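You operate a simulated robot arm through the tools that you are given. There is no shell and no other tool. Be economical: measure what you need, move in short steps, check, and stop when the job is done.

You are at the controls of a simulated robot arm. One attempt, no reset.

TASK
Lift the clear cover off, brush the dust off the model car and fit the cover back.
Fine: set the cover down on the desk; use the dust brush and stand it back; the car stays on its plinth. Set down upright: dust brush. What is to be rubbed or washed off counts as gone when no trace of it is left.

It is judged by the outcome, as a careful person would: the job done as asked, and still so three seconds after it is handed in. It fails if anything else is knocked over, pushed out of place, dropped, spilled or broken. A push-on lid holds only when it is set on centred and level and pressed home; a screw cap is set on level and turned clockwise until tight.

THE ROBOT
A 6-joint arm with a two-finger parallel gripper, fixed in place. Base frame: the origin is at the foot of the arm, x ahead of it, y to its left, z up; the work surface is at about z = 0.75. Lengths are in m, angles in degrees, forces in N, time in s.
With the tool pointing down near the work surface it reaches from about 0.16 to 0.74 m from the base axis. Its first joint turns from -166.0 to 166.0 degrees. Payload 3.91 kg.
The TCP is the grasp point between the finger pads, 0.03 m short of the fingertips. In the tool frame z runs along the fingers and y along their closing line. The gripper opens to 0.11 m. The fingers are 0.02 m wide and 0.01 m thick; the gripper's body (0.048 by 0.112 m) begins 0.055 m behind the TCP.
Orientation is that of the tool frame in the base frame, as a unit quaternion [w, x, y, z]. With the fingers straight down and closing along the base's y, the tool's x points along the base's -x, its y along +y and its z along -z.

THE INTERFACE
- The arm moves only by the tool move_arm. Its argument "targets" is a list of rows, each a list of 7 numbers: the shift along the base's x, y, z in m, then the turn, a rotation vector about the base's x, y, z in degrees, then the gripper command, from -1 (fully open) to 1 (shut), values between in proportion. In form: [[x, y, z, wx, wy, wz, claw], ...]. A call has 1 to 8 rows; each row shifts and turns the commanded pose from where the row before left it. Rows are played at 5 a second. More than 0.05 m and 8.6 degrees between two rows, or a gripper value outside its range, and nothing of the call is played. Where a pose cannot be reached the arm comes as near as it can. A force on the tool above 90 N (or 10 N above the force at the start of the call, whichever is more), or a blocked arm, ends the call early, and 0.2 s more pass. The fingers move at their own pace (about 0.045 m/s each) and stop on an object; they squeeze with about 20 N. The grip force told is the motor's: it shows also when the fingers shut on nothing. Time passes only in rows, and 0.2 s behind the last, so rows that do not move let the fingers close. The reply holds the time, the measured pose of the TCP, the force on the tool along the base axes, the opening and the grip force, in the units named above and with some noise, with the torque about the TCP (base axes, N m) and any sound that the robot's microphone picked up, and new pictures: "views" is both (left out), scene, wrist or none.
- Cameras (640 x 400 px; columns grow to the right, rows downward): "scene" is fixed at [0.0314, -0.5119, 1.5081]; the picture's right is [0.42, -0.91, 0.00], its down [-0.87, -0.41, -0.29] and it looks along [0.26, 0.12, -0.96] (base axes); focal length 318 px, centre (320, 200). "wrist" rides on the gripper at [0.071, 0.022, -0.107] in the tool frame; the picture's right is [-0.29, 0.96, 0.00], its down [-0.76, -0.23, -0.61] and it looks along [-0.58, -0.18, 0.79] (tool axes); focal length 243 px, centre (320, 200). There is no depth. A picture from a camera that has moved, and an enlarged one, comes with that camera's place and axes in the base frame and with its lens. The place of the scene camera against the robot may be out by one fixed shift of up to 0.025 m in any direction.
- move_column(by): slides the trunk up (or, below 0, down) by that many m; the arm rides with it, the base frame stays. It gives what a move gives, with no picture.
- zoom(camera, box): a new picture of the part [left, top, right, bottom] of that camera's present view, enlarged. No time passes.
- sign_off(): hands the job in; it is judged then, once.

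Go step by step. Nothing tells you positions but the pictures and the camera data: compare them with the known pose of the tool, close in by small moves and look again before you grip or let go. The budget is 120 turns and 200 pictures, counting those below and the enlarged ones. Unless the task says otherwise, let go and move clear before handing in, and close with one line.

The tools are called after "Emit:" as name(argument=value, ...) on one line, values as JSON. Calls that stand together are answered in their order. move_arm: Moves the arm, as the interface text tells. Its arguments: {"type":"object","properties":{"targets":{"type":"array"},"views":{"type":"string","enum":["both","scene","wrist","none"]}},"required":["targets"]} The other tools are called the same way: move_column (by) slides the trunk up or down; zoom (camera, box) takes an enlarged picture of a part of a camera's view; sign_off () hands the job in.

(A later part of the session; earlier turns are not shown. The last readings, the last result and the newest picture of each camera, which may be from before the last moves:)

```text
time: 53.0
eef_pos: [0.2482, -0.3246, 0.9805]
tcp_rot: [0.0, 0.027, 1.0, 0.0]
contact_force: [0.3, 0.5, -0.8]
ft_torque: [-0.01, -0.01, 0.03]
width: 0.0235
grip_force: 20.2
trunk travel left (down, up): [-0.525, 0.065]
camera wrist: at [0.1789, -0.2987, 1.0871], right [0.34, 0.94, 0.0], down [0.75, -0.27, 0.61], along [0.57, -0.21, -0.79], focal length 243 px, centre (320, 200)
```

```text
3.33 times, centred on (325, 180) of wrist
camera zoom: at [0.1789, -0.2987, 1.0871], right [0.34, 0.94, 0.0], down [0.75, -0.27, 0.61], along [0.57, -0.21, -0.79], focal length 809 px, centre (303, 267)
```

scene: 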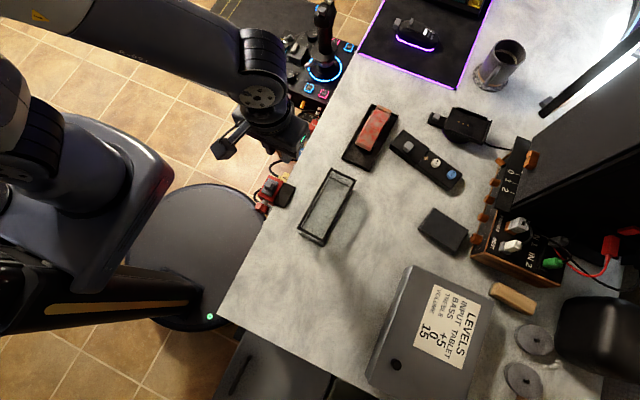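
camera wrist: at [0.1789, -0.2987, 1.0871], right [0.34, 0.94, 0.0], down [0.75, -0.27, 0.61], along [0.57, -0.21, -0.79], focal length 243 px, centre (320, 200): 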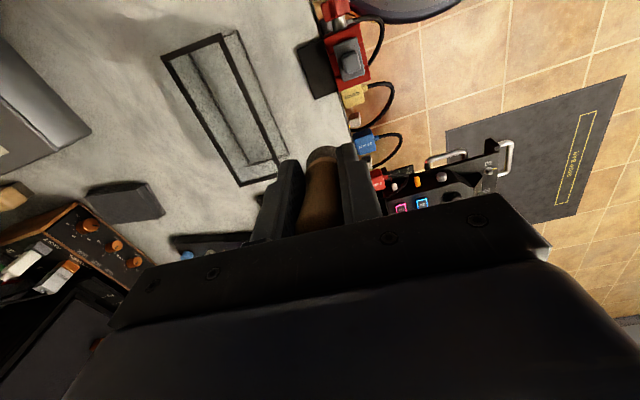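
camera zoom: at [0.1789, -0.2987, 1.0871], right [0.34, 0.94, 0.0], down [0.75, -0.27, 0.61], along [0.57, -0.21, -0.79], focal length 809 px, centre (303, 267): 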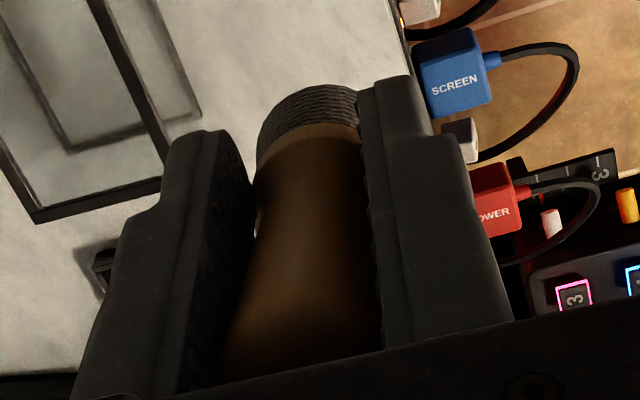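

The brush pivoted in the grip (tip swung toward +x). Go above the car where the scene camera sees the brush, to measure its tilt.

Emit:
move_arm(targets=[[0.04, -0.025, -0.005, 0, 0, 0, 0.85], [0.04, -0.025, -0.01, 0, 0, 0, 0.85], [0.04, -0.025, -0.01, 0, 0, 0, 0.85], [0.04, -0.025, -0.01, 0, 0, 0, 0.85], [0.03, -0.02, -0.02, 0, 0, 0, 0.85], [0, 0, 0, 0, 0, 0, 0.85]])

Emit:
zoom(camera="scene", box=[328, 85, 424, 145])

Emit:
zoom(camera="wrist", box=[240, 100, 400, 200])

```text
time: 54.4
eef_pos: [0.4392, -0.4432, 0.9275]
tcp_rot: [0.0, 0.027, 1.0, 0.0]
contact_force: [-0.2, 0.3, 0.3]
ft_torque: [0.01, -0.01, -0.02]
width: 0.0238
grip_force: 20.1
trunk travel left (down, up): [-0.525, 0.065]
camera wrist: at [0.3696, -0.4175, 1.034], right [0.34, 0.94, 0.0], down [0.75, -0.27, 0.61], along [0.57, -0.21, -0.79], focal length 243 px, centre (320, 200)
```

scene: 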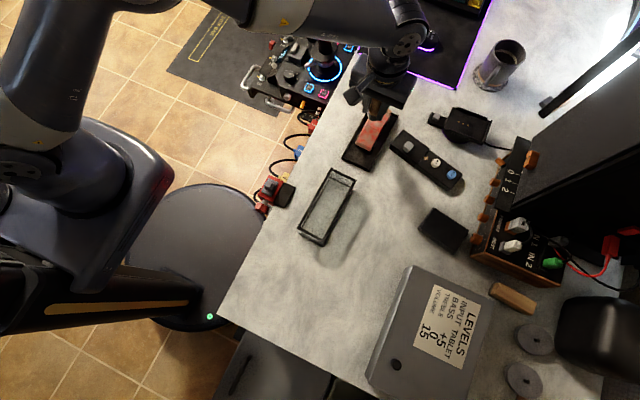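
wrist: 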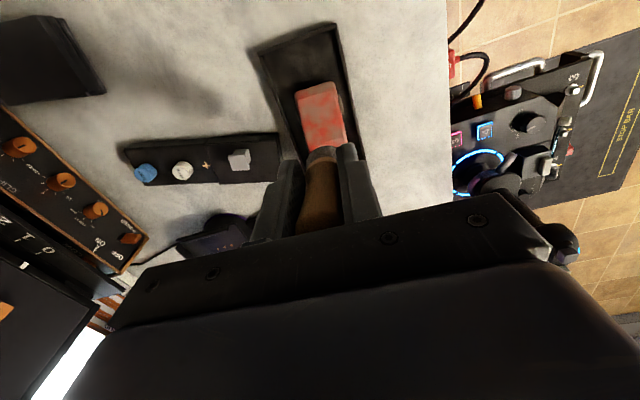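

```text
6.67 times, centred on (376, 115) of scene
camera zoom: at [0.0314, -0.5119, 1.5081], right [0.42, -0.91, 0.0], down [-0.87, -0.41, -0.29], along [0.26, 0.12, -0.96], focal length 2121 px, centre (-53, 767)
```

zoom: 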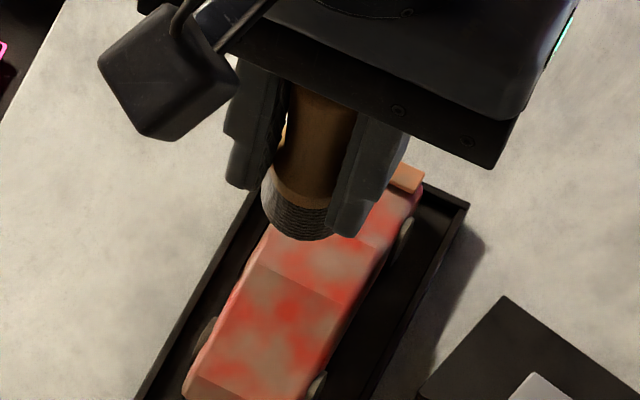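

```text
4.00 times, centred on (320, 150) of wrist
camera zoom: at [0.3696, -0.4175, 1.034], right [0.34, 0.94, 0.0], down [0.75, -0.27, 0.61], along [0.57, -0.21, -0.79], focal length 970 px, centre (320, 400)
```

zoom: 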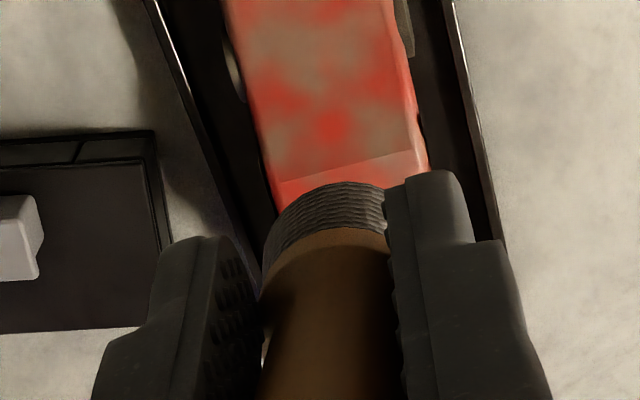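

The brush is leaning ~17° (tip toward +x). I'll rub the flat roof with light force; dragging +x there also swings it back upright.

Emit:
move_arm(targets=[[0.015, -0.002, -0.035, 0, 0, 0, 0.85], [0, 0, -0.03, 0, 0, 0, 0.85], [0, 0, 0, 0, 0, 0, 0.85]], views="none")

Emit:
move_arm(targets=[[0, 0, -0.004, 0, 0, 0, 0.85], [0, 0, 0, 0, 0, 0, 0.85]], views="none")

Emit:
move_arm(targets=[[0, 0, -0.002, 0, 0, 0, 0.85], [0, 0, 0, 0, 0, 0, 0.85]], views="none")

Emit:
move_arm(targets=[[0, 0, -0.002, 0, 0, 0, 0.85], [0, 0, 0, 0, 0, 0, 0.85]], views="none")

```text
time: 55.2
eef_pos: [0.4535, -0.4433, 0.8616]
tcp_rot: [0.0, 0.026, 1.0, 0.0]
contact_force: [0.1, 0.0, -1.2]
ft_torque: [0.02, -0.01, 0.0]
width: 0.0237
grip_force: 19.8
trunk travel left (down, up): [-0.525, 0.065]
```

```text
time: 55.8
eef_pos: [0.4533, -0.4444, 0.8575]
tcp_rot: [0.0, 0.027, 1.0, 0.0]
contact_force: [-0.7, -0.5, 0.2]
ft_torque: [0.0, 0.03, 0.02]
width: 0.0237
grip_force: 20.2
trunk travel left (down, up): [-0.525, 0.065]
```

```text
time: 56.4
eef_pos: [0.4534, -0.4449, 0.857]
tcp_rot: [0.001, 0.027, 1.0, 0.0]
contact_force: [0.0, -0.2, -0.5]
ft_torque: [0.02, 0.0, -0.03]
width: 0.0237
grip_force: 20.0
trunk travel left (down, up): [-0.525, 0.065]
```

```text
time: 57.0
eef_pos: [0.4532, -0.4448, 0.8548]
tcp_rot: [0.0, 0.026, 1.0, 0.0]
contact_force: [-0.1, -0.1, -0.6]
ft_torque: [0.0, 0.0, 0.0]
width: 0.0235
grip_force: 20.4
trunk travel left (down, up): [-0.525, 0.065]
```

Emit:
move_arm(targets=[[0, 0, -0.002, 0, 0, 0, 0.85], [0, 0, 0, 0, 0, 0, 0.85]], views="none")

Emit:
move_arm(targets=[[0, 0, -0.002, 0, 0, 0, 0.85], [0, 0, 0, 0, 0, 0, 0.85]], views="none")

Emit:
move_arm(targets=[[0, 0, -0.002, 0, 0, 0, 0.85], [0, 0, 0, 0, 0, 0, 0.85]], views="wrist")

Emit:
zoom(camera="scene", box=[328, 85, 424, 145])

```text
time: 57.6
eef_pos: [0.453, -0.4457, 0.8537]
tcp_rot: [0.001, 0.027, 1.0, -0.001]
contact_force: [-0.2, 1.5, 7.8]
ft_torque: [0.08, -0.03, 0.03]
width: 0.0234
grip_force: 20.3
trunk travel left (down, up): [-0.525, 0.065]
```

```text
time: 58.2
eef_pos: [0.453, -0.4455, 0.8536]
tcp_rot: [0.001, 0.027, 1.0, -0.002]
contact_force: [2.1, 0.8, 21.9]
ft_torque: [0.15, -0.25, 0.01]
width: 0.0236
grip_force: 19.6
trunk travel left (down, up): [-0.525, 0.065]
```

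```text
time: 58.8
eef_pos: [0.4527, -0.4458, 0.8534]
tcp_rot: [0.003, 0.026, 1.0, -0.003]
contact_force: [3.1, 0.7, 38.8]
ft_torque: [0.19, -0.31, -0.01]
width: 0.0238
grip_force: 20.0
trunk travel left (down, up): [-0.525, 0.065]
camera wrist: at [0.3822, -0.419, 0.959], right [0.34, 0.94, 0.0], down [0.74, -0.27, 0.61], along [0.58, -0.21, -0.79], focal length 243 px, centre (320, 200)
```

wrist: 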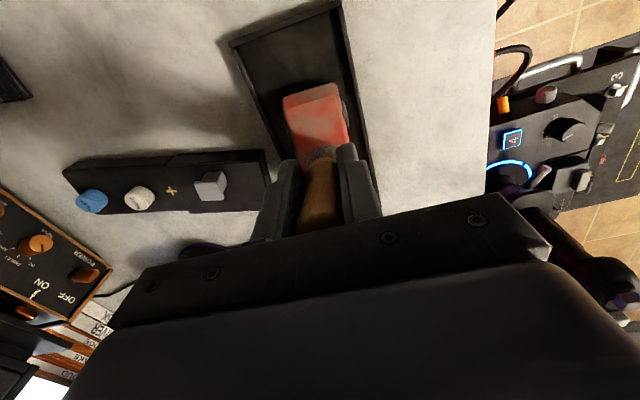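

```text
6.67 times, centred on (376, 115) of scene
camera zoom: at [0.0314, -0.5119, 1.5081], right [0.42, -0.91, 0.0], down [-0.87, -0.41, -0.29], along [0.26, 0.12, -0.96], focal length 2121 px, centre (-53, 767)
```

zoom: 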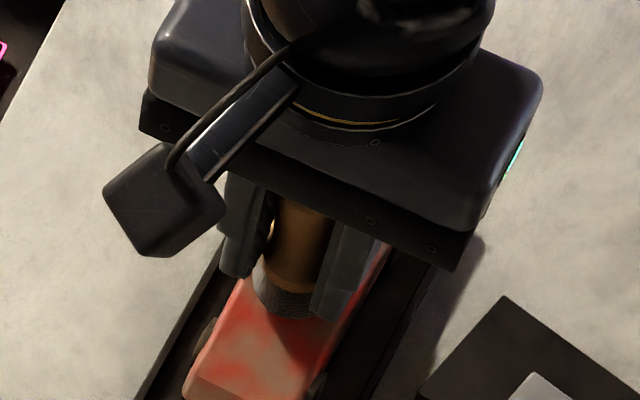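

Ease back to ~8 N and rub to and fro on the roof.

Emit:
move_arm(targets=[[0, 0, 0.004, 0, 0, 0, 0.85], [0.008, 0, 0, 0, 0, 0, 0.85], [0.008, 0, 0, 0, 0, 0, 0.85], [0.004, 0, 0, 0, 0, 0, 0.85], [0, 0, 0, 0, 0, 0, 0.85]], views="none")

Emit:
move_arm(targets=[[-0.008, 0, 0, 0, 0, 0, 0.85], [-0.008, 0, 0, 0, 0, 0, 0.85], [0.008, 0, 0, 0, 0, 0, 0.85], [0.008, 0, 0, 0, 0, 0, 0.85], [0, 0, 0, 0, 0, 0, 0.85]], views="wrist")

Emit:
zoom(camera="scene", box=[328, 85, 424, 145])

Emit:
zoom(camera="wrist", box=[240, 60, 400, 200])

```text
time: 60.0
eef_pos: [0.4724, -0.4449, 0.8529]
tcp_rot: [0.0, 0.026, 1.0, 0.001]
contact_force: [-6.4, 0.7, 18.3]
ft_torque: [0.07, 0.25, -0.02]
width: 0.0237
grip_force: 19.8
trunk travel left (down, up): [-0.525, 0.065]
```

```text
time: 61.2
eef_pos: [0.4713, -0.4471, 0.8538]
tcp_rot: [0.0, 0.026, 1.0, 0.0]
contact_force: [-1.9, -0.1, 3.0]
ft_torque: [-0.03, 0.1, 0.02]
width: 0.0236
grip_force: 19.9
trunk travel left (down, up): [-0.525, 0.065]
camera wrist: at [0.402, -0.4211, 0.9603], right [0.34, 0.94, 0.0], down [0.75, -0.27, 0.61], along [0.57, -0.21, -0.79], focal length 243 px, centre (320, 200)
```

wrist: 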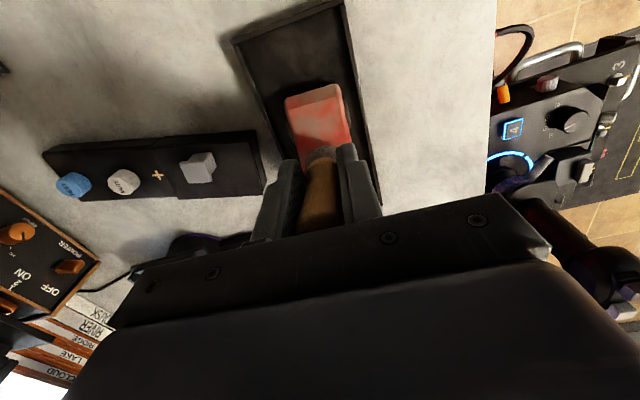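

```text
6.67 times, centred on (376, 115) of scene
camera zoom: at [0.0314, -0.5119, 1.5081], right [0.42, -0.91, 0.0], down [-0.87, -0.41, -0.29], along [0.26, 0.12, -0.96], focal length 2121 px, centre (-53, 767)
```

zoom: 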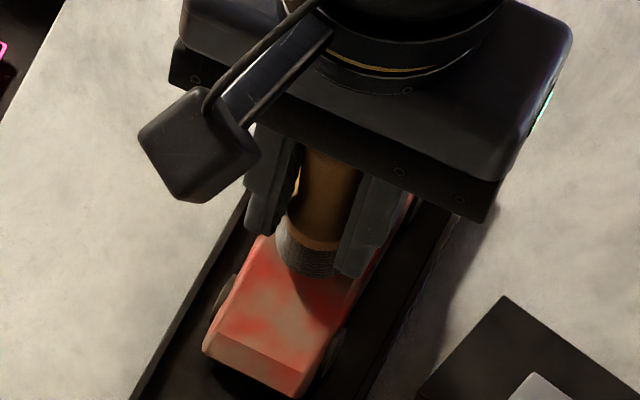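

```text
2.86 times, centred on (320, 130) of wrist
camera zoom: at [0.402, -0.4211, 0.9603], right [0.34, 0.94, 0.0], down [0.75, -0.27, 0.61], along [0.57, -0.21, -0.79], focal length 693 px, centre (320, 400)
```

zoom: 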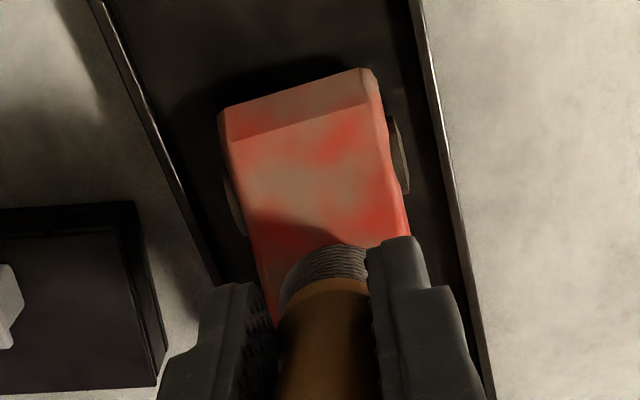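

The car crept +x again; I'll now drag -x with moderate pressure to bring it back while rubbing.

Emit:
move_arm(targets=[[0, 0, -0.002, 0, 0, 0, 0.85], [-0.008, 0, 0, 0, 0, 0, 0.85], [-0.008, 0, 0, 0, 0, 0, 0.85], [-0.008, 0, 0, 0, 0, 0, 0.85], [-0.006, 0, 0, 0, 0, 0, 0.85], [0, 0, 0, 0, 0, 0, 0.85]], views="none")

Emit:
zoom(camera="scene", box=[328, 85, 424, 145])

```text
time: 62.6
eef_pos: [0.4413, -0.4445, 0.8514]
tcp_rot: [0.001, 0.027, 1.0, -0.001]
contact_force: [0.1, 0.0, 0.3]
ft_torque: [-0.02, 0.0, -0.02]
width: 0.0239
grip_force: 20.2
trunk travel left (down, up): [-0.525, 0.065]
```

```text
6.67 times, centred on (376, 115) of scene
camera zoom: at [0.0314, -0.5119, 1.5081], right [0.42, -0.91, 0.0], down [-0.87, -0.41, -0.29], along [0.26, 0.12, -0.96], focal length 2121 px, centre (-53, 767)
```

zoom: 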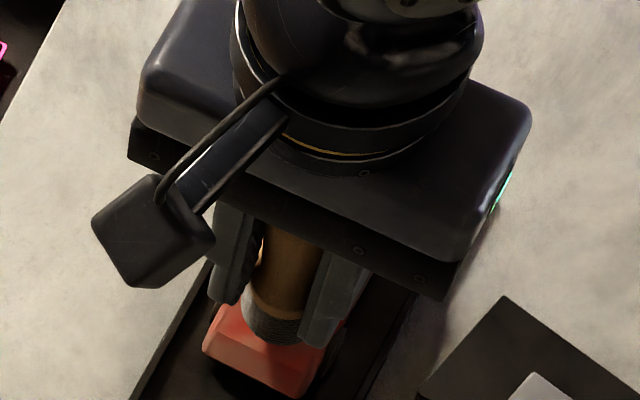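

Car holds against -x drag, good to know. Retreat for a clear look at dust and car position.

Emit:
move_arm(targets=[[0, 0, 0.04, 0, 0, 0, 0.85], [-0.03, 0.02, 0.03, 0, 0, 0, 0.85], [-0.04, 0.02, 0.02, 0, 0, 0, 0.85], [-0.04, 0.025, 0.01, 0, 0, 0, 0.85], [-0.04, 0.025, 0.01, 0, 0, 0, 0.85], [-0.04, 0.025, 0.01, 0, 0, 0, 0.85], [0, 0, 0, 0, 0, 0, 0.85]], views="wrist")

Emit:
zoom(camera="scene", box=[352, 100, 400, 154])

Emit:
zoom(camera="wrist", box=[240, 100, 400, 200])

```text
time: 64.2
eef_pos: [0.2524, -0.3298, 0.9714]
tcp_rot: [0.0, 0.026, 1.0, -0.001]
contact_force: [0.6, 0.5, -1.1]
ft_torque: [0.0, -0.01, 0.01]
width: 0.0238
grip_force: 20.1
trunk travel left (down, up): [-0.525, 0.065]
camera wrist: at [0.1838, -0.3042, 1.0777], right [0.34, 0.94, 0.0], down [0.75, -0.27, 0.61], along [0.57, -0.21, -0.79], focal length 243 px, centre (320, 200)
```

wrist: 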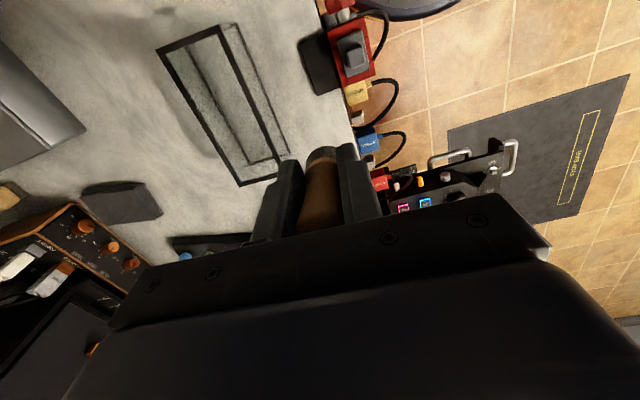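

```text
7.41 times, centred on (376, 127) of scene
camera zoom: at [0.0314, -0.5119, 1.5081], right [0.42, -0.91, 0.0], down [-0.87, -0.41, -0.29], along [0.26, 0.12, -0.96], focal length 2357 px, centre (-95, 741)
```

zoom: 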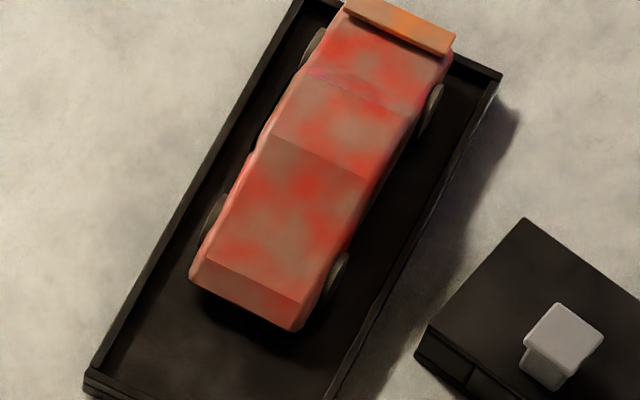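

```text
4.00 times, centred on (320, 150) of wrist
camera zoom: at [0.1838, -0.3042, 1.0777], right [0.34, 0.94, 0.0], down [0.75, -0.27, 0.61], along [0.57, -0.21, -0.79], focal length 970 px, centre (320, 400)
```

zoom: 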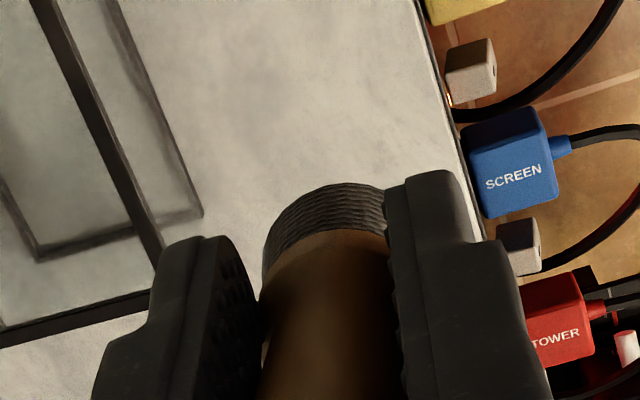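

The plinth itself also got nudged ~2 cm in +x, and the car ~2 cm relative to it. I'll go behind the far end (x≈0.6) and gently push them back with the brush.

Emit:
move_arm(targets=[[0.043, -0.0153, 0, 0, 0, 0, 0.85], [0.043, -0.0153, 0, 0, 0, 0, 0.85], [0.043, -0.0153, 0, 0, 0, 0, 0.85], [0.043, -0.0153, -0.003, 0, 0, 0, 0.85], [0.043, -0.0153, -0.005, 0, 0, 0, 0.85], [0.043, -0.0153, -0.005, 0, 0, 0, 0.85], [0.043, -0.0153, -0.005, 0, 0, 0, 0.85], [0.04, -0.0153, 0, 0, 0, 0, 0.85]])

Emit:
zoom(camera="scene", box=[340, 70, 420, 170])

Emit:
zoom(camera="wrist", box=[200, 0, 440, 180])

```text
time: 66.0
eef_pos: [0.5905, -0.4499, 0.9512]
tcp_rot: [0.0, 0.027, 1.0, -0.001]
contact_force: [0.1, 0.3, 0.3]
ft_torque: [0.02, 0.0, -0.05]
width: 0.0239
grip_force: 19.6
out of reach, approached as far as the arm can: row 8
trunk travel left (down, up): [-0.525, 0.065]
camera wrist: at [0.5208, -0.424, 1.0574], right [0.34, 0.94, 0.0], down [0.75, -0.27, 0.61], along [0.57, -0.21, -0.79], focal length 243 px, centre (320, 200)
```

scene: 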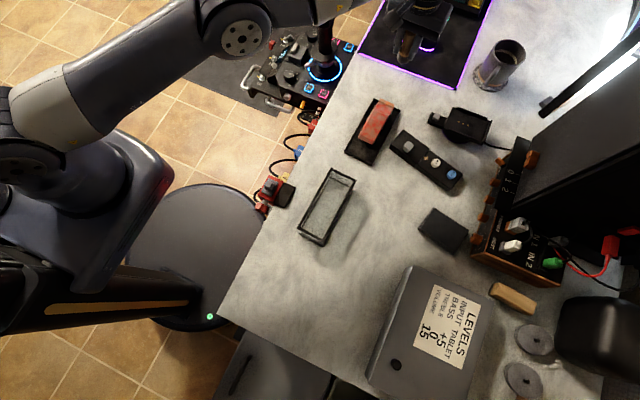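
wrist: 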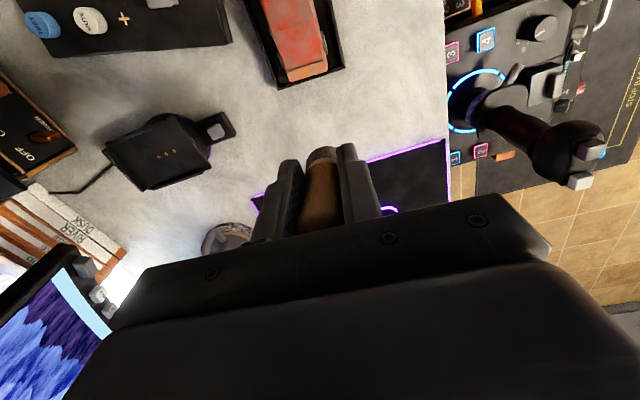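

```text
4.00 times, centred on (380, 120) of scene
camera zoom: at [0.0314, -0.5119, 1.5081], right [0.42, -0.91, 0.0], down [-0.87, -0.41, -0.29], along [0.26, 0.12, -0.96], focal length 1273 px, centre (80, 520)
```

zoom: 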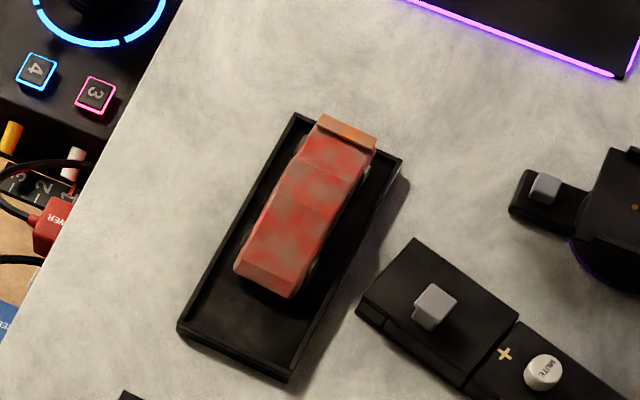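

```text
2.22 times, centred on (320, 90) of wrist
camera zoom: at [0.5208, -0.424, 1.0574], right [0.34, 0.94, 0.0], down [0.75, -0.27, 0.61], along [0.57, -0.21, -0.79], focal length 539 px, centre (320, 444)
```

zoom: 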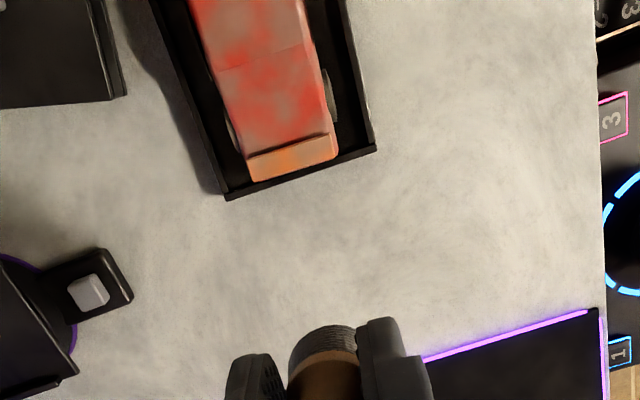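

Clear measurements: plinth far edge at x≈0.568, needs -25 mm; the car a further -18 mm relative. Lower the brush behind the plinth.

Emit:
move_arm(targets=[[0, 0, -0.04, 0, 0, 0, 0.85], [0, 0, -0.04, 0, 0, 0, 0.85], [0, 0, -0.035, 0, 0, 0, 0.85], [0, 0, -0.013, 0, 0, 0, 0.85], [0, 0, 0, 0, 0, 0, 0.85]])

Emit:
zoom(camera="wrist", box=[200, 0, 440, 180])

Emit:
zoom(camera="scene", box=[340, 60, 420, 140])

```text
time: 67.2
eef_pos: [0.5893, -0.4507, 0.8234]
tcp_rot: [0.0, 0.026, 1.0, 0.0]
contact_force: [0.0, -0.4, -0.9]
ft_torque: [-0.01, 0.01, -0.02]
width: 0.0237
grip_force: 19.8
trunk travel left (down, up): [-0.525, 0.065]
camera wrist: at [0.5203, -0.4254, 0.9307], right [0.34, 0.94, 0.0], down [0.75, -0.27, 0.61], along [0.57, -0.21, -0.79], focal length 243 px, centre (320, 200)
```

scene: 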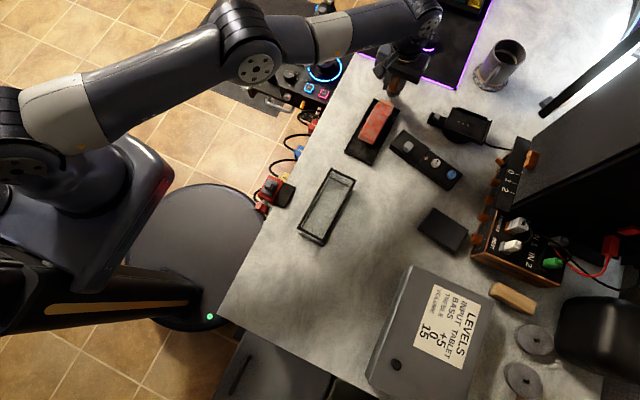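
wrist: 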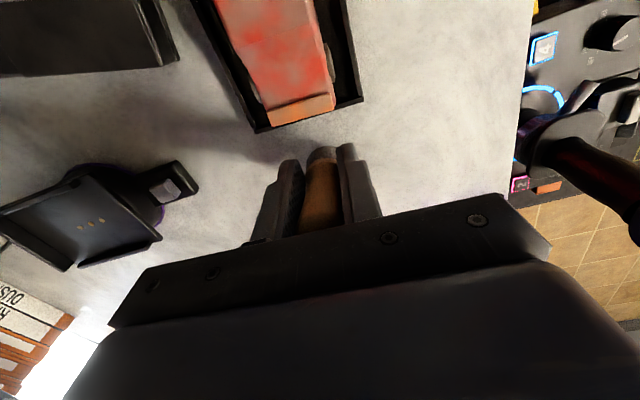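

```text
2.22 times, centred on (320, 90) of wrist
camera zoom: at [0.5203, -0.4254, 0.9307], right [0.34, 0.94, 0.0], down [0.75, -0.27, 0.61], along [0.57, -0.21, -0.79], focal length 539 px, centre (320, 444)
```

zoom: 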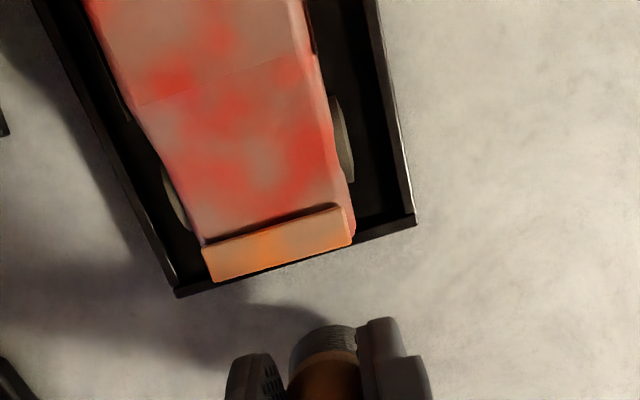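

```text
5.00 times, centred on (380, 100) of scene
camera zoom: at [0.0314, -0.5119, 1.5081], right [0.42, -0.91, 0.0], down [-0.87, -0.41, -0.29], along [0.26, 0.12, -0.96], focal length 1591 px, centre (20, 700)
```

zoom: 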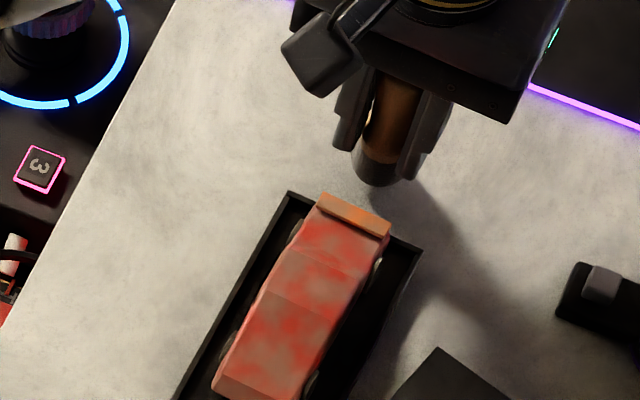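

Push slowly in -x with force checks.

Emit:
move_arm(targets=[[-0.008, 0, 0, 0, 0, 0, 0.85], [-0.008, 0, 0, 0, 0, 0, 0.85], [-0.005, 0, 0, 0, 0, 0, 0.85], [-0.005, 0, 0, 0, 0, 0, 0.85], [0, 0, 0, 0, 0, 0, 0.85]], views="wrist")

Emit:
zoom(camera="wrist", box=[200, 0, 440, 180])

Emit:
zoom(camera="scene", box=[340, 70, 420, 170])

```text
time: 68.4
eef_pos: [0.5645, -0.4509, 0.8262]
tcp_rot: [0.0, 0.026, 1.0, 0.001]
contact_force: [-0.5, 0.6, 0.8]
ft_torque: [0.02, -0.01, 0.0]
width: 0.0234
grip_force: 19.5
trunk travel left (down, up): [-0.525, 0.065]
camera wrist: at [0.4946, -0.4248, 0.9316], right [0.34, 0.94, 0.0], down [0.75, -0.27, 0.61], along [0.57, -0.21, -0.79], focal length 243 px, centre (320, 200)
```

wrist: 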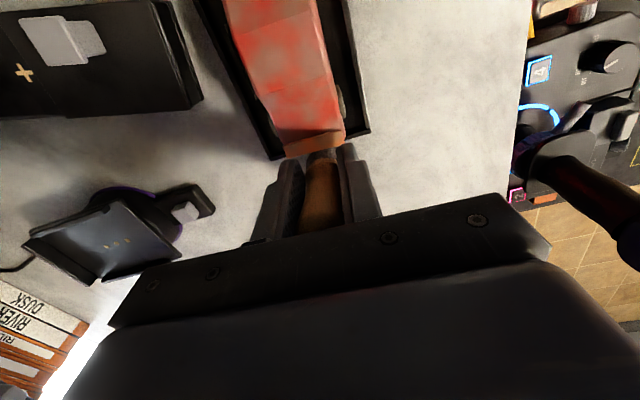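

```text
2.22 times, centred on (320, 90) of wrist
camera zoom: at [0.4946, -0.4248, 0.9316], right [0.34, 0.94, 0.0], down [0.75, -0.27, 0.61], along [0.57, -0.21, -0.79], focal length 539 px, centre (320, 444)
```

zoom: 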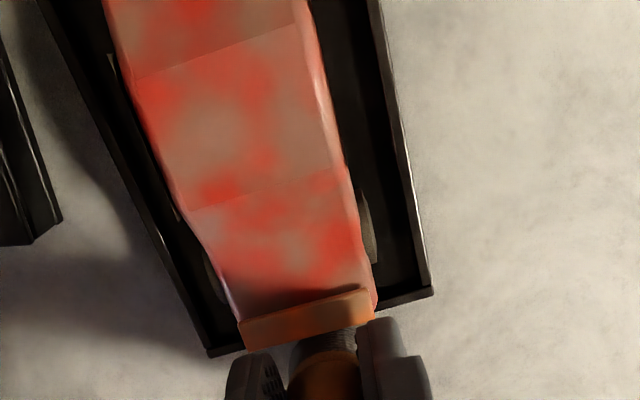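

```text
4.00 times, centred on (380, 120) of scene
camera zoom: at [0.0314, -0.5119, 1.5081], right [0.42, -0.91, 0.0], down [-0.87, -0.41, -0.29], along [0.26, 0.12, -0.96], focal length 1273 px, centre (80, 520)
```

zoom: 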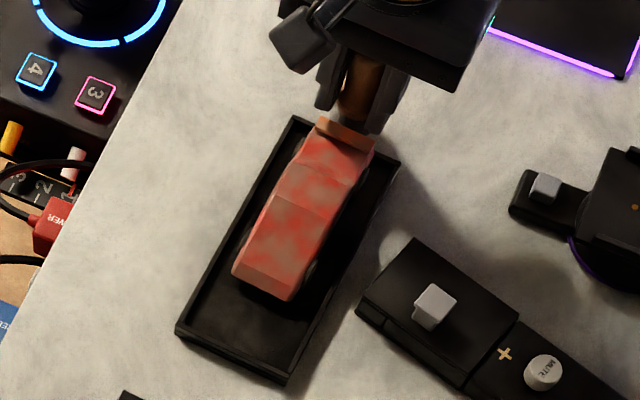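

Contact is starting. Continue the push ~22 mm.

Emit:
move_arm(targets=[[-0.004, 0.0002, 0, 0, 0, 0, 0.85], [-0.004, 0.0002, 0, 0, 0, 0, 0.85], [-0.004, 0.0002, 0, 0, 0, 0, 0.85], [-0.004, 0.0002, 0, 0, 0, 0, 0.85], [-0.004, 0.0002, 0, 0, 0, 0, 0.85], [0, 0, 0, 0, 0, 0, 0.85]], views="none")

Emit:
zoom(camera="wrist", box=[200, 0, 440, 180])

Emit:
zoom(camera="scene", box=[340, 70, 420, 170])

```text
time: 69.8
eef_pos: [0.5442, -0.4494, 0.8251]
tcp_rot: [0.0, 0.026, 1.0, 0.0]
contact_force: [0.2, 0.5, -0.9]
ft_torque: [-0.01, -0.03, 0.0]
width: 0.0236
grip_force: 19.7
trunk travel left (down, up): [-0.525, 0.065]
```

```text
2.22 times, centred on (320, 90) of wrist
camera zoom: at [0.4748, -0.4234, 0.931], right [0.34, 0.94, 0.0], down [0.75, -0.27, 0.61], along [0.57, -0.21, -0.79], focal length 539 px, centre (320, 444)
```

zoom: 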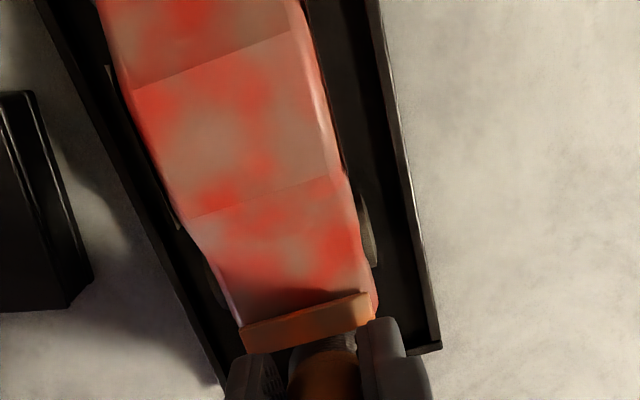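

```text
4.00 times, centred on (380, 120) of scene
camera zoom: at [0.0314, -0.5119, 1.5081], right [0.42, -0.91, 0.0], down [-0.87, -0.41, -0.29], along [0.26, 0.12, -0.96], focal length 1273 px, centre (80, 520)
```

zoom: 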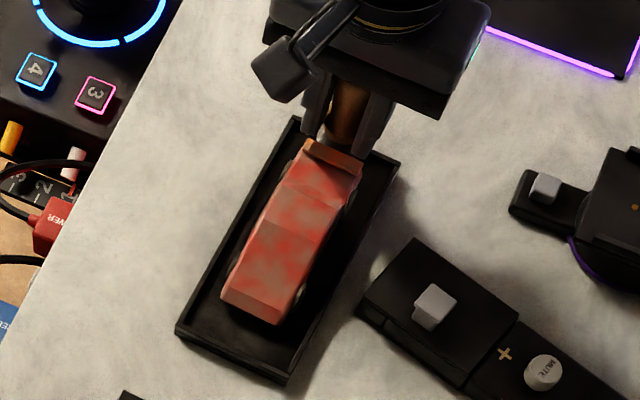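

The brush passed over the rim and moved only the car (≈16 mm back), as wanted. Now back off, lower, and push the plinth itself.

Emit:
move_arm(targets=[[0.018, 0, 0, 0, 0, 0, 0.85], [0.022, 0, 0, 0, 0, 0, 0.85], [0, 0, -0.006, 0, 0, 0, 0.85], [0, 0, -0.004, 0, 0, 0, 0.85], [0, 0, -0.002, 0, 0, 0, 0.85], [0, 0, 0, 0, 0, 0, 0.85]], views="none")

Emit:
zoom(camera="wrist", box=[200, 0, 440, 180])

```text
time: 71.2
eef_pos: [0.5853, -0.449, 0.8129]
tcp_rot: [-0.001, 0.026, 1.0, 0.0]
contact_force: [-0.5, -0.8, -0.1]
ft_torque: [0.01, 0.0, 0.03]
width: 0.0237
grip_force: 20.2
trunk travel left (down, up): [-0.525, 0.065]
```

```text
2.22 times, centred on (320, 90) of wrist
camera zoom: at [0.5155, -0.4236, 0.9195], right [0.34, 0.94, 0.0], down [0.75, -0.27, 0.61], along [0.57, -0.21, -0.79], focal length 539 px, centre (320, 444)
```

zoom: 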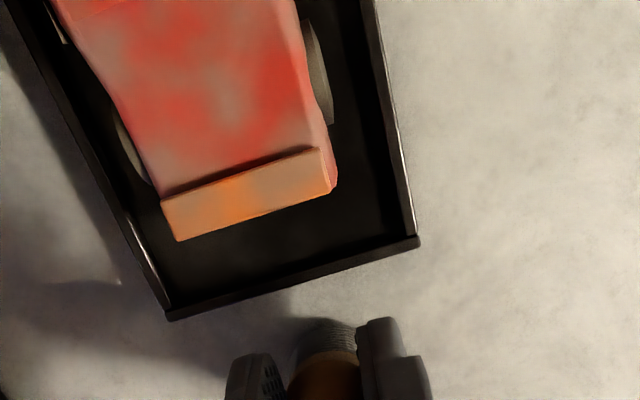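

Emit:
move_arm(targets=[[-0.008, 0, 0, 0, 0, 0, 0.85], [-0.008, 0, 0, 0, 0, 0, 0.85], [-0.005, 0, 0, 0, 0, 0, 0.85], [-0.004, 0.0002, 0, 0, 0, 0, 0.85], [-0.004, 0.0002, 0, 0, 0, 0, 0.85], [-0.004, 0.0002, 0, 0, 0, 0, 0.85], [0, 0, 0, 0, 0, 0, 0.85]], views="none")

Emit:
zoom(camera="scene", box=[340, 70, 420, 170])

```text
time: 72.8
eef_pos: [0.553, -0.449, 0.8126]
tcp_rot: [0.0, 0.026, 1.0, -0.001]
contact_force: [1.2, 0.3, -0.3]
ft_torque: [-0.01, -0.06, -0.03]
width: 0.0235
grip_force: 20.4
trunk travel left (down, up): [-0.525, 0.065]
```

```text
4.00 times, centred on (380, 120) of scene
camera zoom: at [0.0314, -0.5119, 1.5081], right [0.42, -0.91, 0.0], down [-0.87, -0.41, -0.29], along [0.26, 0.12, -0.96], focal length 1273 px, centre (80, 520)
```

zoom: 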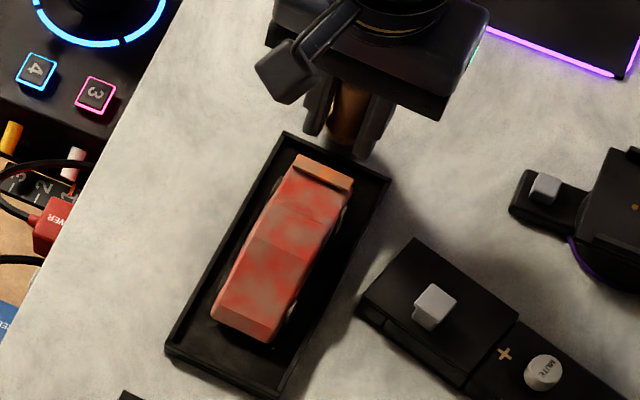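

Nearly there; ~9 mm more.

Emit:
move_arm(targets=[[-0.004, 0.0002, 0, 0, 0, 0, 0.85], [-0.004, 0.0002, 0, 0, 0, 0, 0.85], [-0.0015, 0, 0, 0, 0, 0, 0.85], [0, 0, 0, 0, 0, 0, 0.85]], views="none")

Emit:
zoom(camera="scene", box=[320, 80, 480, 180])

```text
time: 73.8
eef_pos: [0.5429, -0.4474, 0.8127]
tcp_rot: [0.0, 0.027, 1.0, 0.0]
contact_force: [0.7, -0.3, 0.9]
ft_torque: [-0.02, -0.03, 0.03]
width: 0.0235
grip_force: 20.1
trunk travel left (down, up): [-0.525, 0.065]
```

```text
4.00 times, centred on (400, 130) of scene
camera zoom: at [0.0314, -0.5119, 1.5081], right [0.42, -0.91, 0.0], down [-0.87, -0.41, -0.29], along [0.26, 0.12, -0.96], focal length 1273 px, centre (0, 480)
```

zoom: 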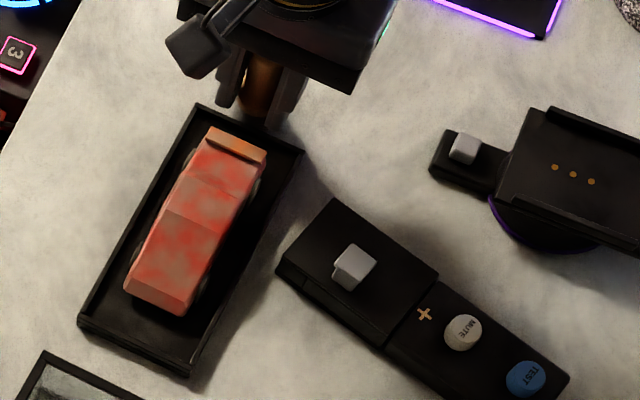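

Plinth and car are back within ~2-3 mm of their original places. Now brush with cross-wise (y) strokes, which don't push the car along. Position over the wedge with a slight tilt.

Emit:
move_arm(targets=[[0.004, 0, 0.02, 0, 0, 0, 0.85], [0, 0, 0.045, 0, 0, 0, 0.85], [0, 0, 0.035, 0, 0, 0, 0.85], [-0.048, 0.001, 0, 0, -4, 0, 0.85], [-0.048, 0.001, 0, 0, -4, 0, 0.85], [-0.048, 0.001, 0, 0, -4, 0, 0.85], [0, 0, -0.045, 0, 0, 0, 0.85], [0, 0, 0, 0, 0, 0, 0.85]], views="wrist")

Emit:
zoom(camera="wrist", box=[220, 40, 420, 180])

```text
time: 75.6
eef_pos: [0.4039, -0.446, 0.8673]
tcp_rot: [0.105, 0.026, 0.994, 0.003]
contact_force: [-1.0, -0.3, -1.1]
ft_torque: [0.02, 0.01, 0.03]
width: 0.0233
grip_force: 19.4
trunk travel left (down, up): [-0.525, 0.065]
camera wrist: at [0.3141, -0.4204, 0.957], right [0.33, 0.94, 0.07], down [0.6, -0.27, 0.75], along [0.72, -0.21, -0.66], focal length 243 px, centre (320, 200)
```

wrist: 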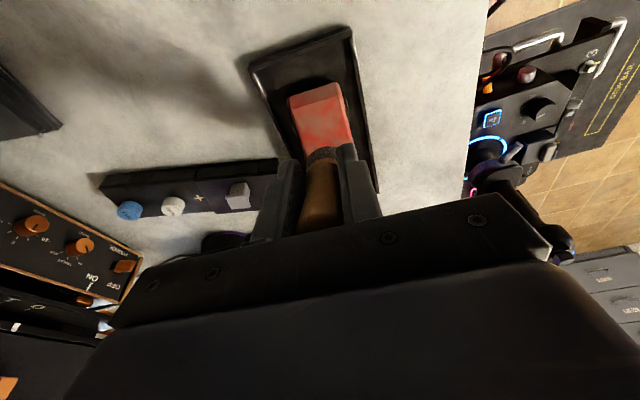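

```text
2.86 times, centred on (320, 110) of wrist
camera zoom: at [0.3141, -0.4204, 0.957], right [0.33, 0.94, 0.07], down [0.6, -0.27, 0.75], along [0.72, -0.21, -0.66], focal length 693 px, centre (320, 457)
```

zoom: 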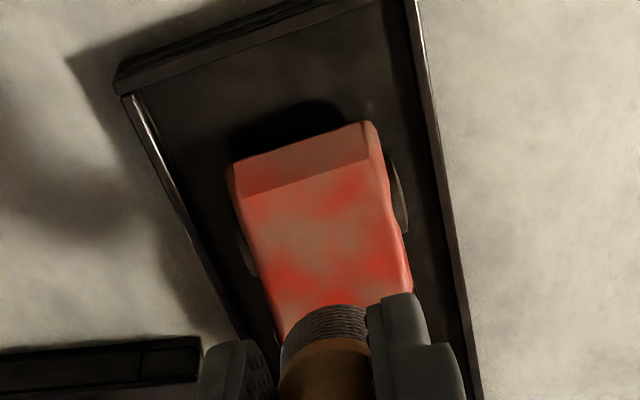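

Emit:
move_arm(targets=[[0, 0, -0.01, 0, 0, 0, 0.85], [0, 0, -0.006, 0, 0, 0, 0.85], [0, 0, 0, 0, 0, 0, 0.85]], views="none")

Emit:
move_arm(targets=[[0, 0, -0.003, 0, 0, 0, 0.85], [0, 0, 0, 0, 0, 0, 0.85]], views="none")

Emit:
move_arm(targets=[[0, 0, -0.002, 0, 0, 0, 0.85], [0, 0, 0, 0, 0, 0, 0.85]], views="none")

Emit:
move_arm(targets=[[0, 0, -0.002, 0, 0, 0, 0.85], [0, 0, 0, 0, 0, 0, 0.85]], views="none")

```text
time: 76.4
eef_pos: [0.4026, -0.4448, 0.8523]
tcp_rot: [0.105, 0.027, 0.994, 0.002]
contact_force: [-0.8, -0.2, -0.7]
ft_torque: [-0.02, 0.01, 0.03]
width: 0.0236
grip_force: 19.9
trunk travel left (down, up): [-0.525, 0.065]
```

```text
time: 77.0
eef_pos: [0.4032, -0.4439, 0.8475]
tcp_rot: [0.105, 0.027, 0.994, 0.002]
contact_force: [-0.1, -0.9, -0.4]
ft_torque: [0.01, 0.01, 0.02]
width: 0.0236
grip_force: 20.1
trunk travel left (down, up): [-0.525, 0.065]
```

```text
time: 77.6
eef_pos: [0.4022, -0.4449, 0.8482]
tcp_rot: [0.105, 0.026, 0.994, 0.002]
contact_force: [-2.3, -2.3, 8.3]
ft_torque: [-0.24, -0.17, -0.06]
width: 0.0237
grip_force: 19.6
trunk travel left (down, up): [-0.525, 0.065]
```

```text
time: 78.2
eef_pos: [0.4026, -0.4447, 0.8467]
tcp_rot: [0.106, 0.027, 0.994, 0.0]
contact_force: [-0.2, -1.9, 21.9]
ft_torque: [-0.18, -0.62, -0.06]
width: 0.0239
grip_force: 20.1
trunk travel left (down, up): [-0.525, 0.065]
```

Contact. Ease and zigzag crosswise while stepping down the wedge.

Emit:
move_arm(targets=[[0, 0.005, 0.0012, 0, 0, 0, 0.85], [0, 0.005, 0, 0, 0, 0, 0.85], [0, -0.007, 0, 0, 0, 0, 0.85], [0, -0.007, 0, 0, 0, 0, 0.85], [0, -0.006, 0, 0, 0, 0, 0.85], [0, 0.007, 0, 0, 0, 0, 0.85], [0, 0.007, 0, 0, 0, 0, 0.85], [0, 0.006, 0, 0, 0, 0, 0.85]], views="none")

Emit:
zoom(camera="wrist", box=[220, 40, 420, 180])

```text
time: 80.0
eef_pos: [0.4019, -0.4346, 0.846]
tcp_rot: [0.105, 0.027, 0.994, 0.004]
contact_force: [-0.2, -0.2, -0.6]
ft_torque: [0.01, 0.02, 0.01]
width: 0.0234
grip_force: 19.9
trunk travel left (down, up): [-0.525, 0.065]
```

```text
2.86 times, centred on (320, 110) of wrist
camera zoom: at [0.3122, -0.4087, 0.9356], right [0.33, 0.94, 0.07], down [0.6, -0.27, 0.75], along [0.72, -0.21, -0.66], focal length 693 px, centre (320, 457)
```

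zoom: 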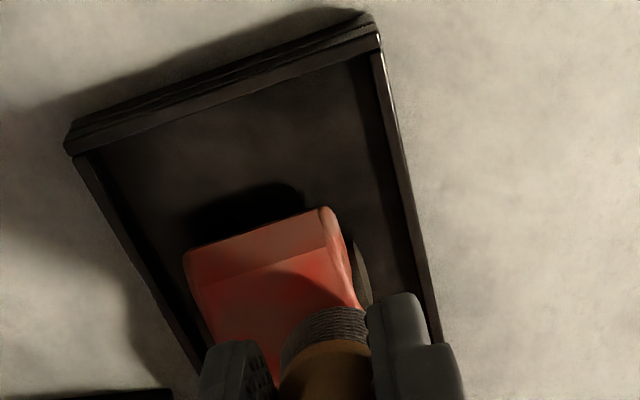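

Emit:
move_arm(targets=[[-0.01, 0, 0.03, 0, 0, 0, 0.85], [-0.04, 0.02, 0.02, 0, 0, 0, 0.85], [-0.04, 0.025, 0.02, 0, 0, 0, 0.85], [-0.04, 0.03, 0.01, 0, 0, 0, 0.85], [-0.03, 0.03, 0.01, 0, 0, 0, 0.85], [0, 0, 0, 0, 0, 0, 0.85]], views="none")

Emit:
zoom(camera="scene", box=[320, 80, 480, 180])

Emit:
zoom(camera="scene", box=[344, 105, 392, 165])

```text
refused: row 3 steps farther than a row can; nothing moved
```

```text
4.00 times, centred on (400, 130) of scene
camera zoom: at [0.0314, -0.5119, 1.5081], right [0.42, -0.91, 0.0], down [-0.87, -0.41, -0.29], along [0.26, 0.12, -0.96], focal length 1273 px, centre (0, 480)
```

zoom: 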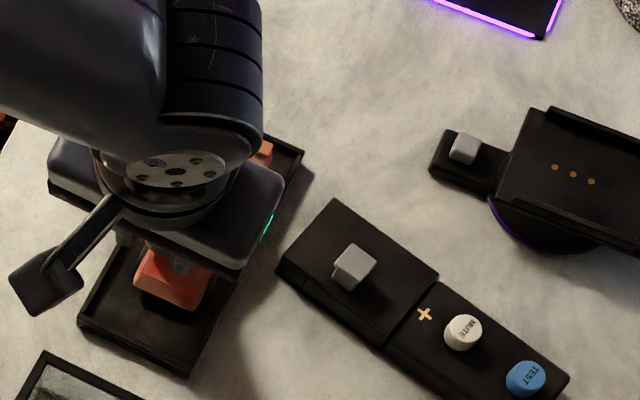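

```text
6.67 times, centred on (368, 135) of scene
camera zoom: at [0.0314, -0.5119, 1.5081], right [0.42, -0.91, 0.0], down [-0.87, -0.41, -0.29], along [0.26, 0.12, -0.96], focal length 2121 px, centre (0, 633)
```

zoom: 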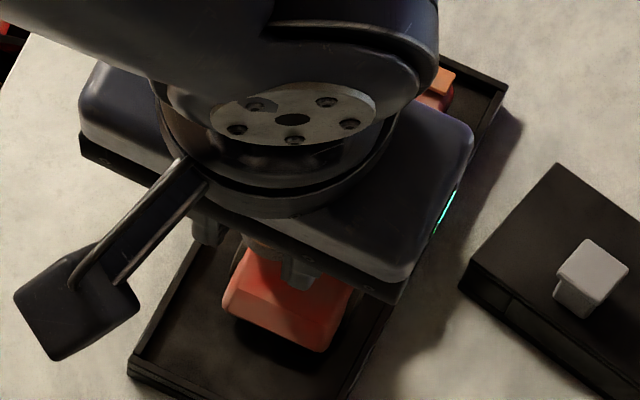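

Emit:
move_arm(targets=[[-0.01, 0, 0.03, 0, 0, 0, 0.85], [-0.035, 0.02, 0.02, 0, 0, 0, 0.85], [-0.035, 0.025, 0.02, 0, 0, 0, 0.85], [-0.035, 0.025, 0.01, 0, 0, 0, 0.85], [-0.035, 0.03, 0.01, 0, 0, 0, 0.85], [0, 0, 0, 0, 0, 0, 0.85]], views="wrist")

Emit:
zoom(camera="scene", box=[320, 80, 480, 180])

Emit:
zoom(camera="scene", box=[344, 105, 392, 165])

```text
time: 81.4
eef_pos: [0.2506, -0.3348, 0.9347]
tcp_rot: [0.105, 0.027, 0.994, 0.002]
contact_force: [-0.1, 0.9, -1.4]
ft_torque: [-0.03, -0.01, 0.02]
width: 0.0235
grip_force: 20.2
trunk travel left (down, up): [-0.525, 0.065]
camera wrist: at [0.161, -0.3086, 1.0243], right [0.33, 0.94, 0.07], down [0.6, -0.27, 0.75], along [0.72, -0.21, -0.66], focal length 243 px, centre (320, 200)
```

wrist: 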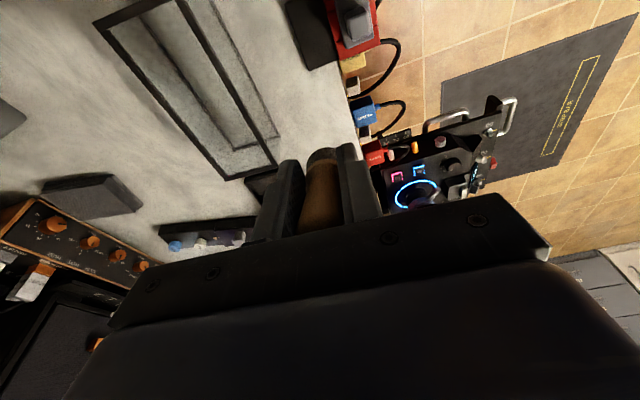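

```text
4.00 times, centred on (400, 130) of scene
camera zoom: at [0.0314, -0.5119, 1.5081], right [0.42, -0.91, 0.0], down [-0.87, -0.41, -0.29], along [0.26, 0.12, -0.96], focal length 1273 px, centre (0, 480)
```

zoom: 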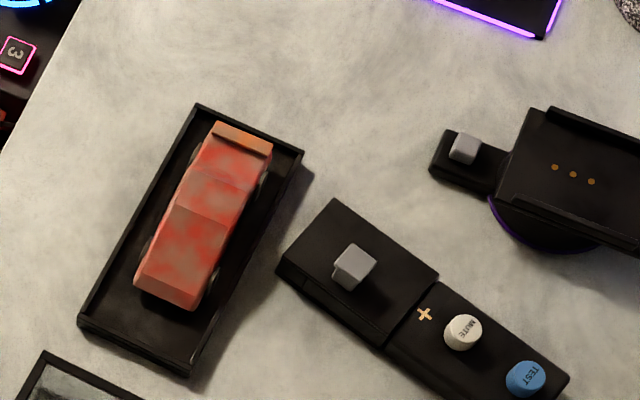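

```text
6.67 times, centred on (368, 135) of scene
camera zoom: at [0.0314, -0.5119, 1.5081], right [0.42, -0.91, 0.0], down [-0.87, -0.41, -0.29], along [0.26, 0.12, -0.96], focal length 2121 px, centre (0, 633)
```

zoom: 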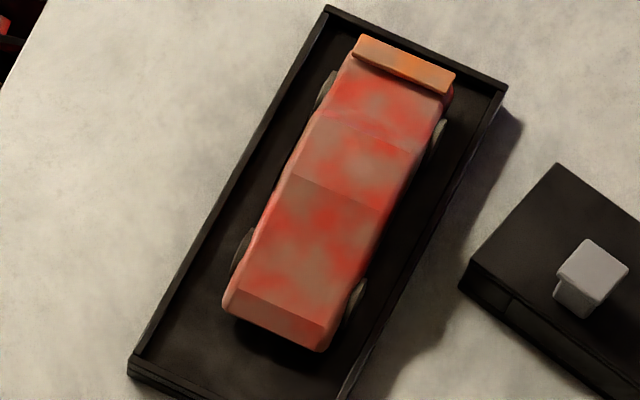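

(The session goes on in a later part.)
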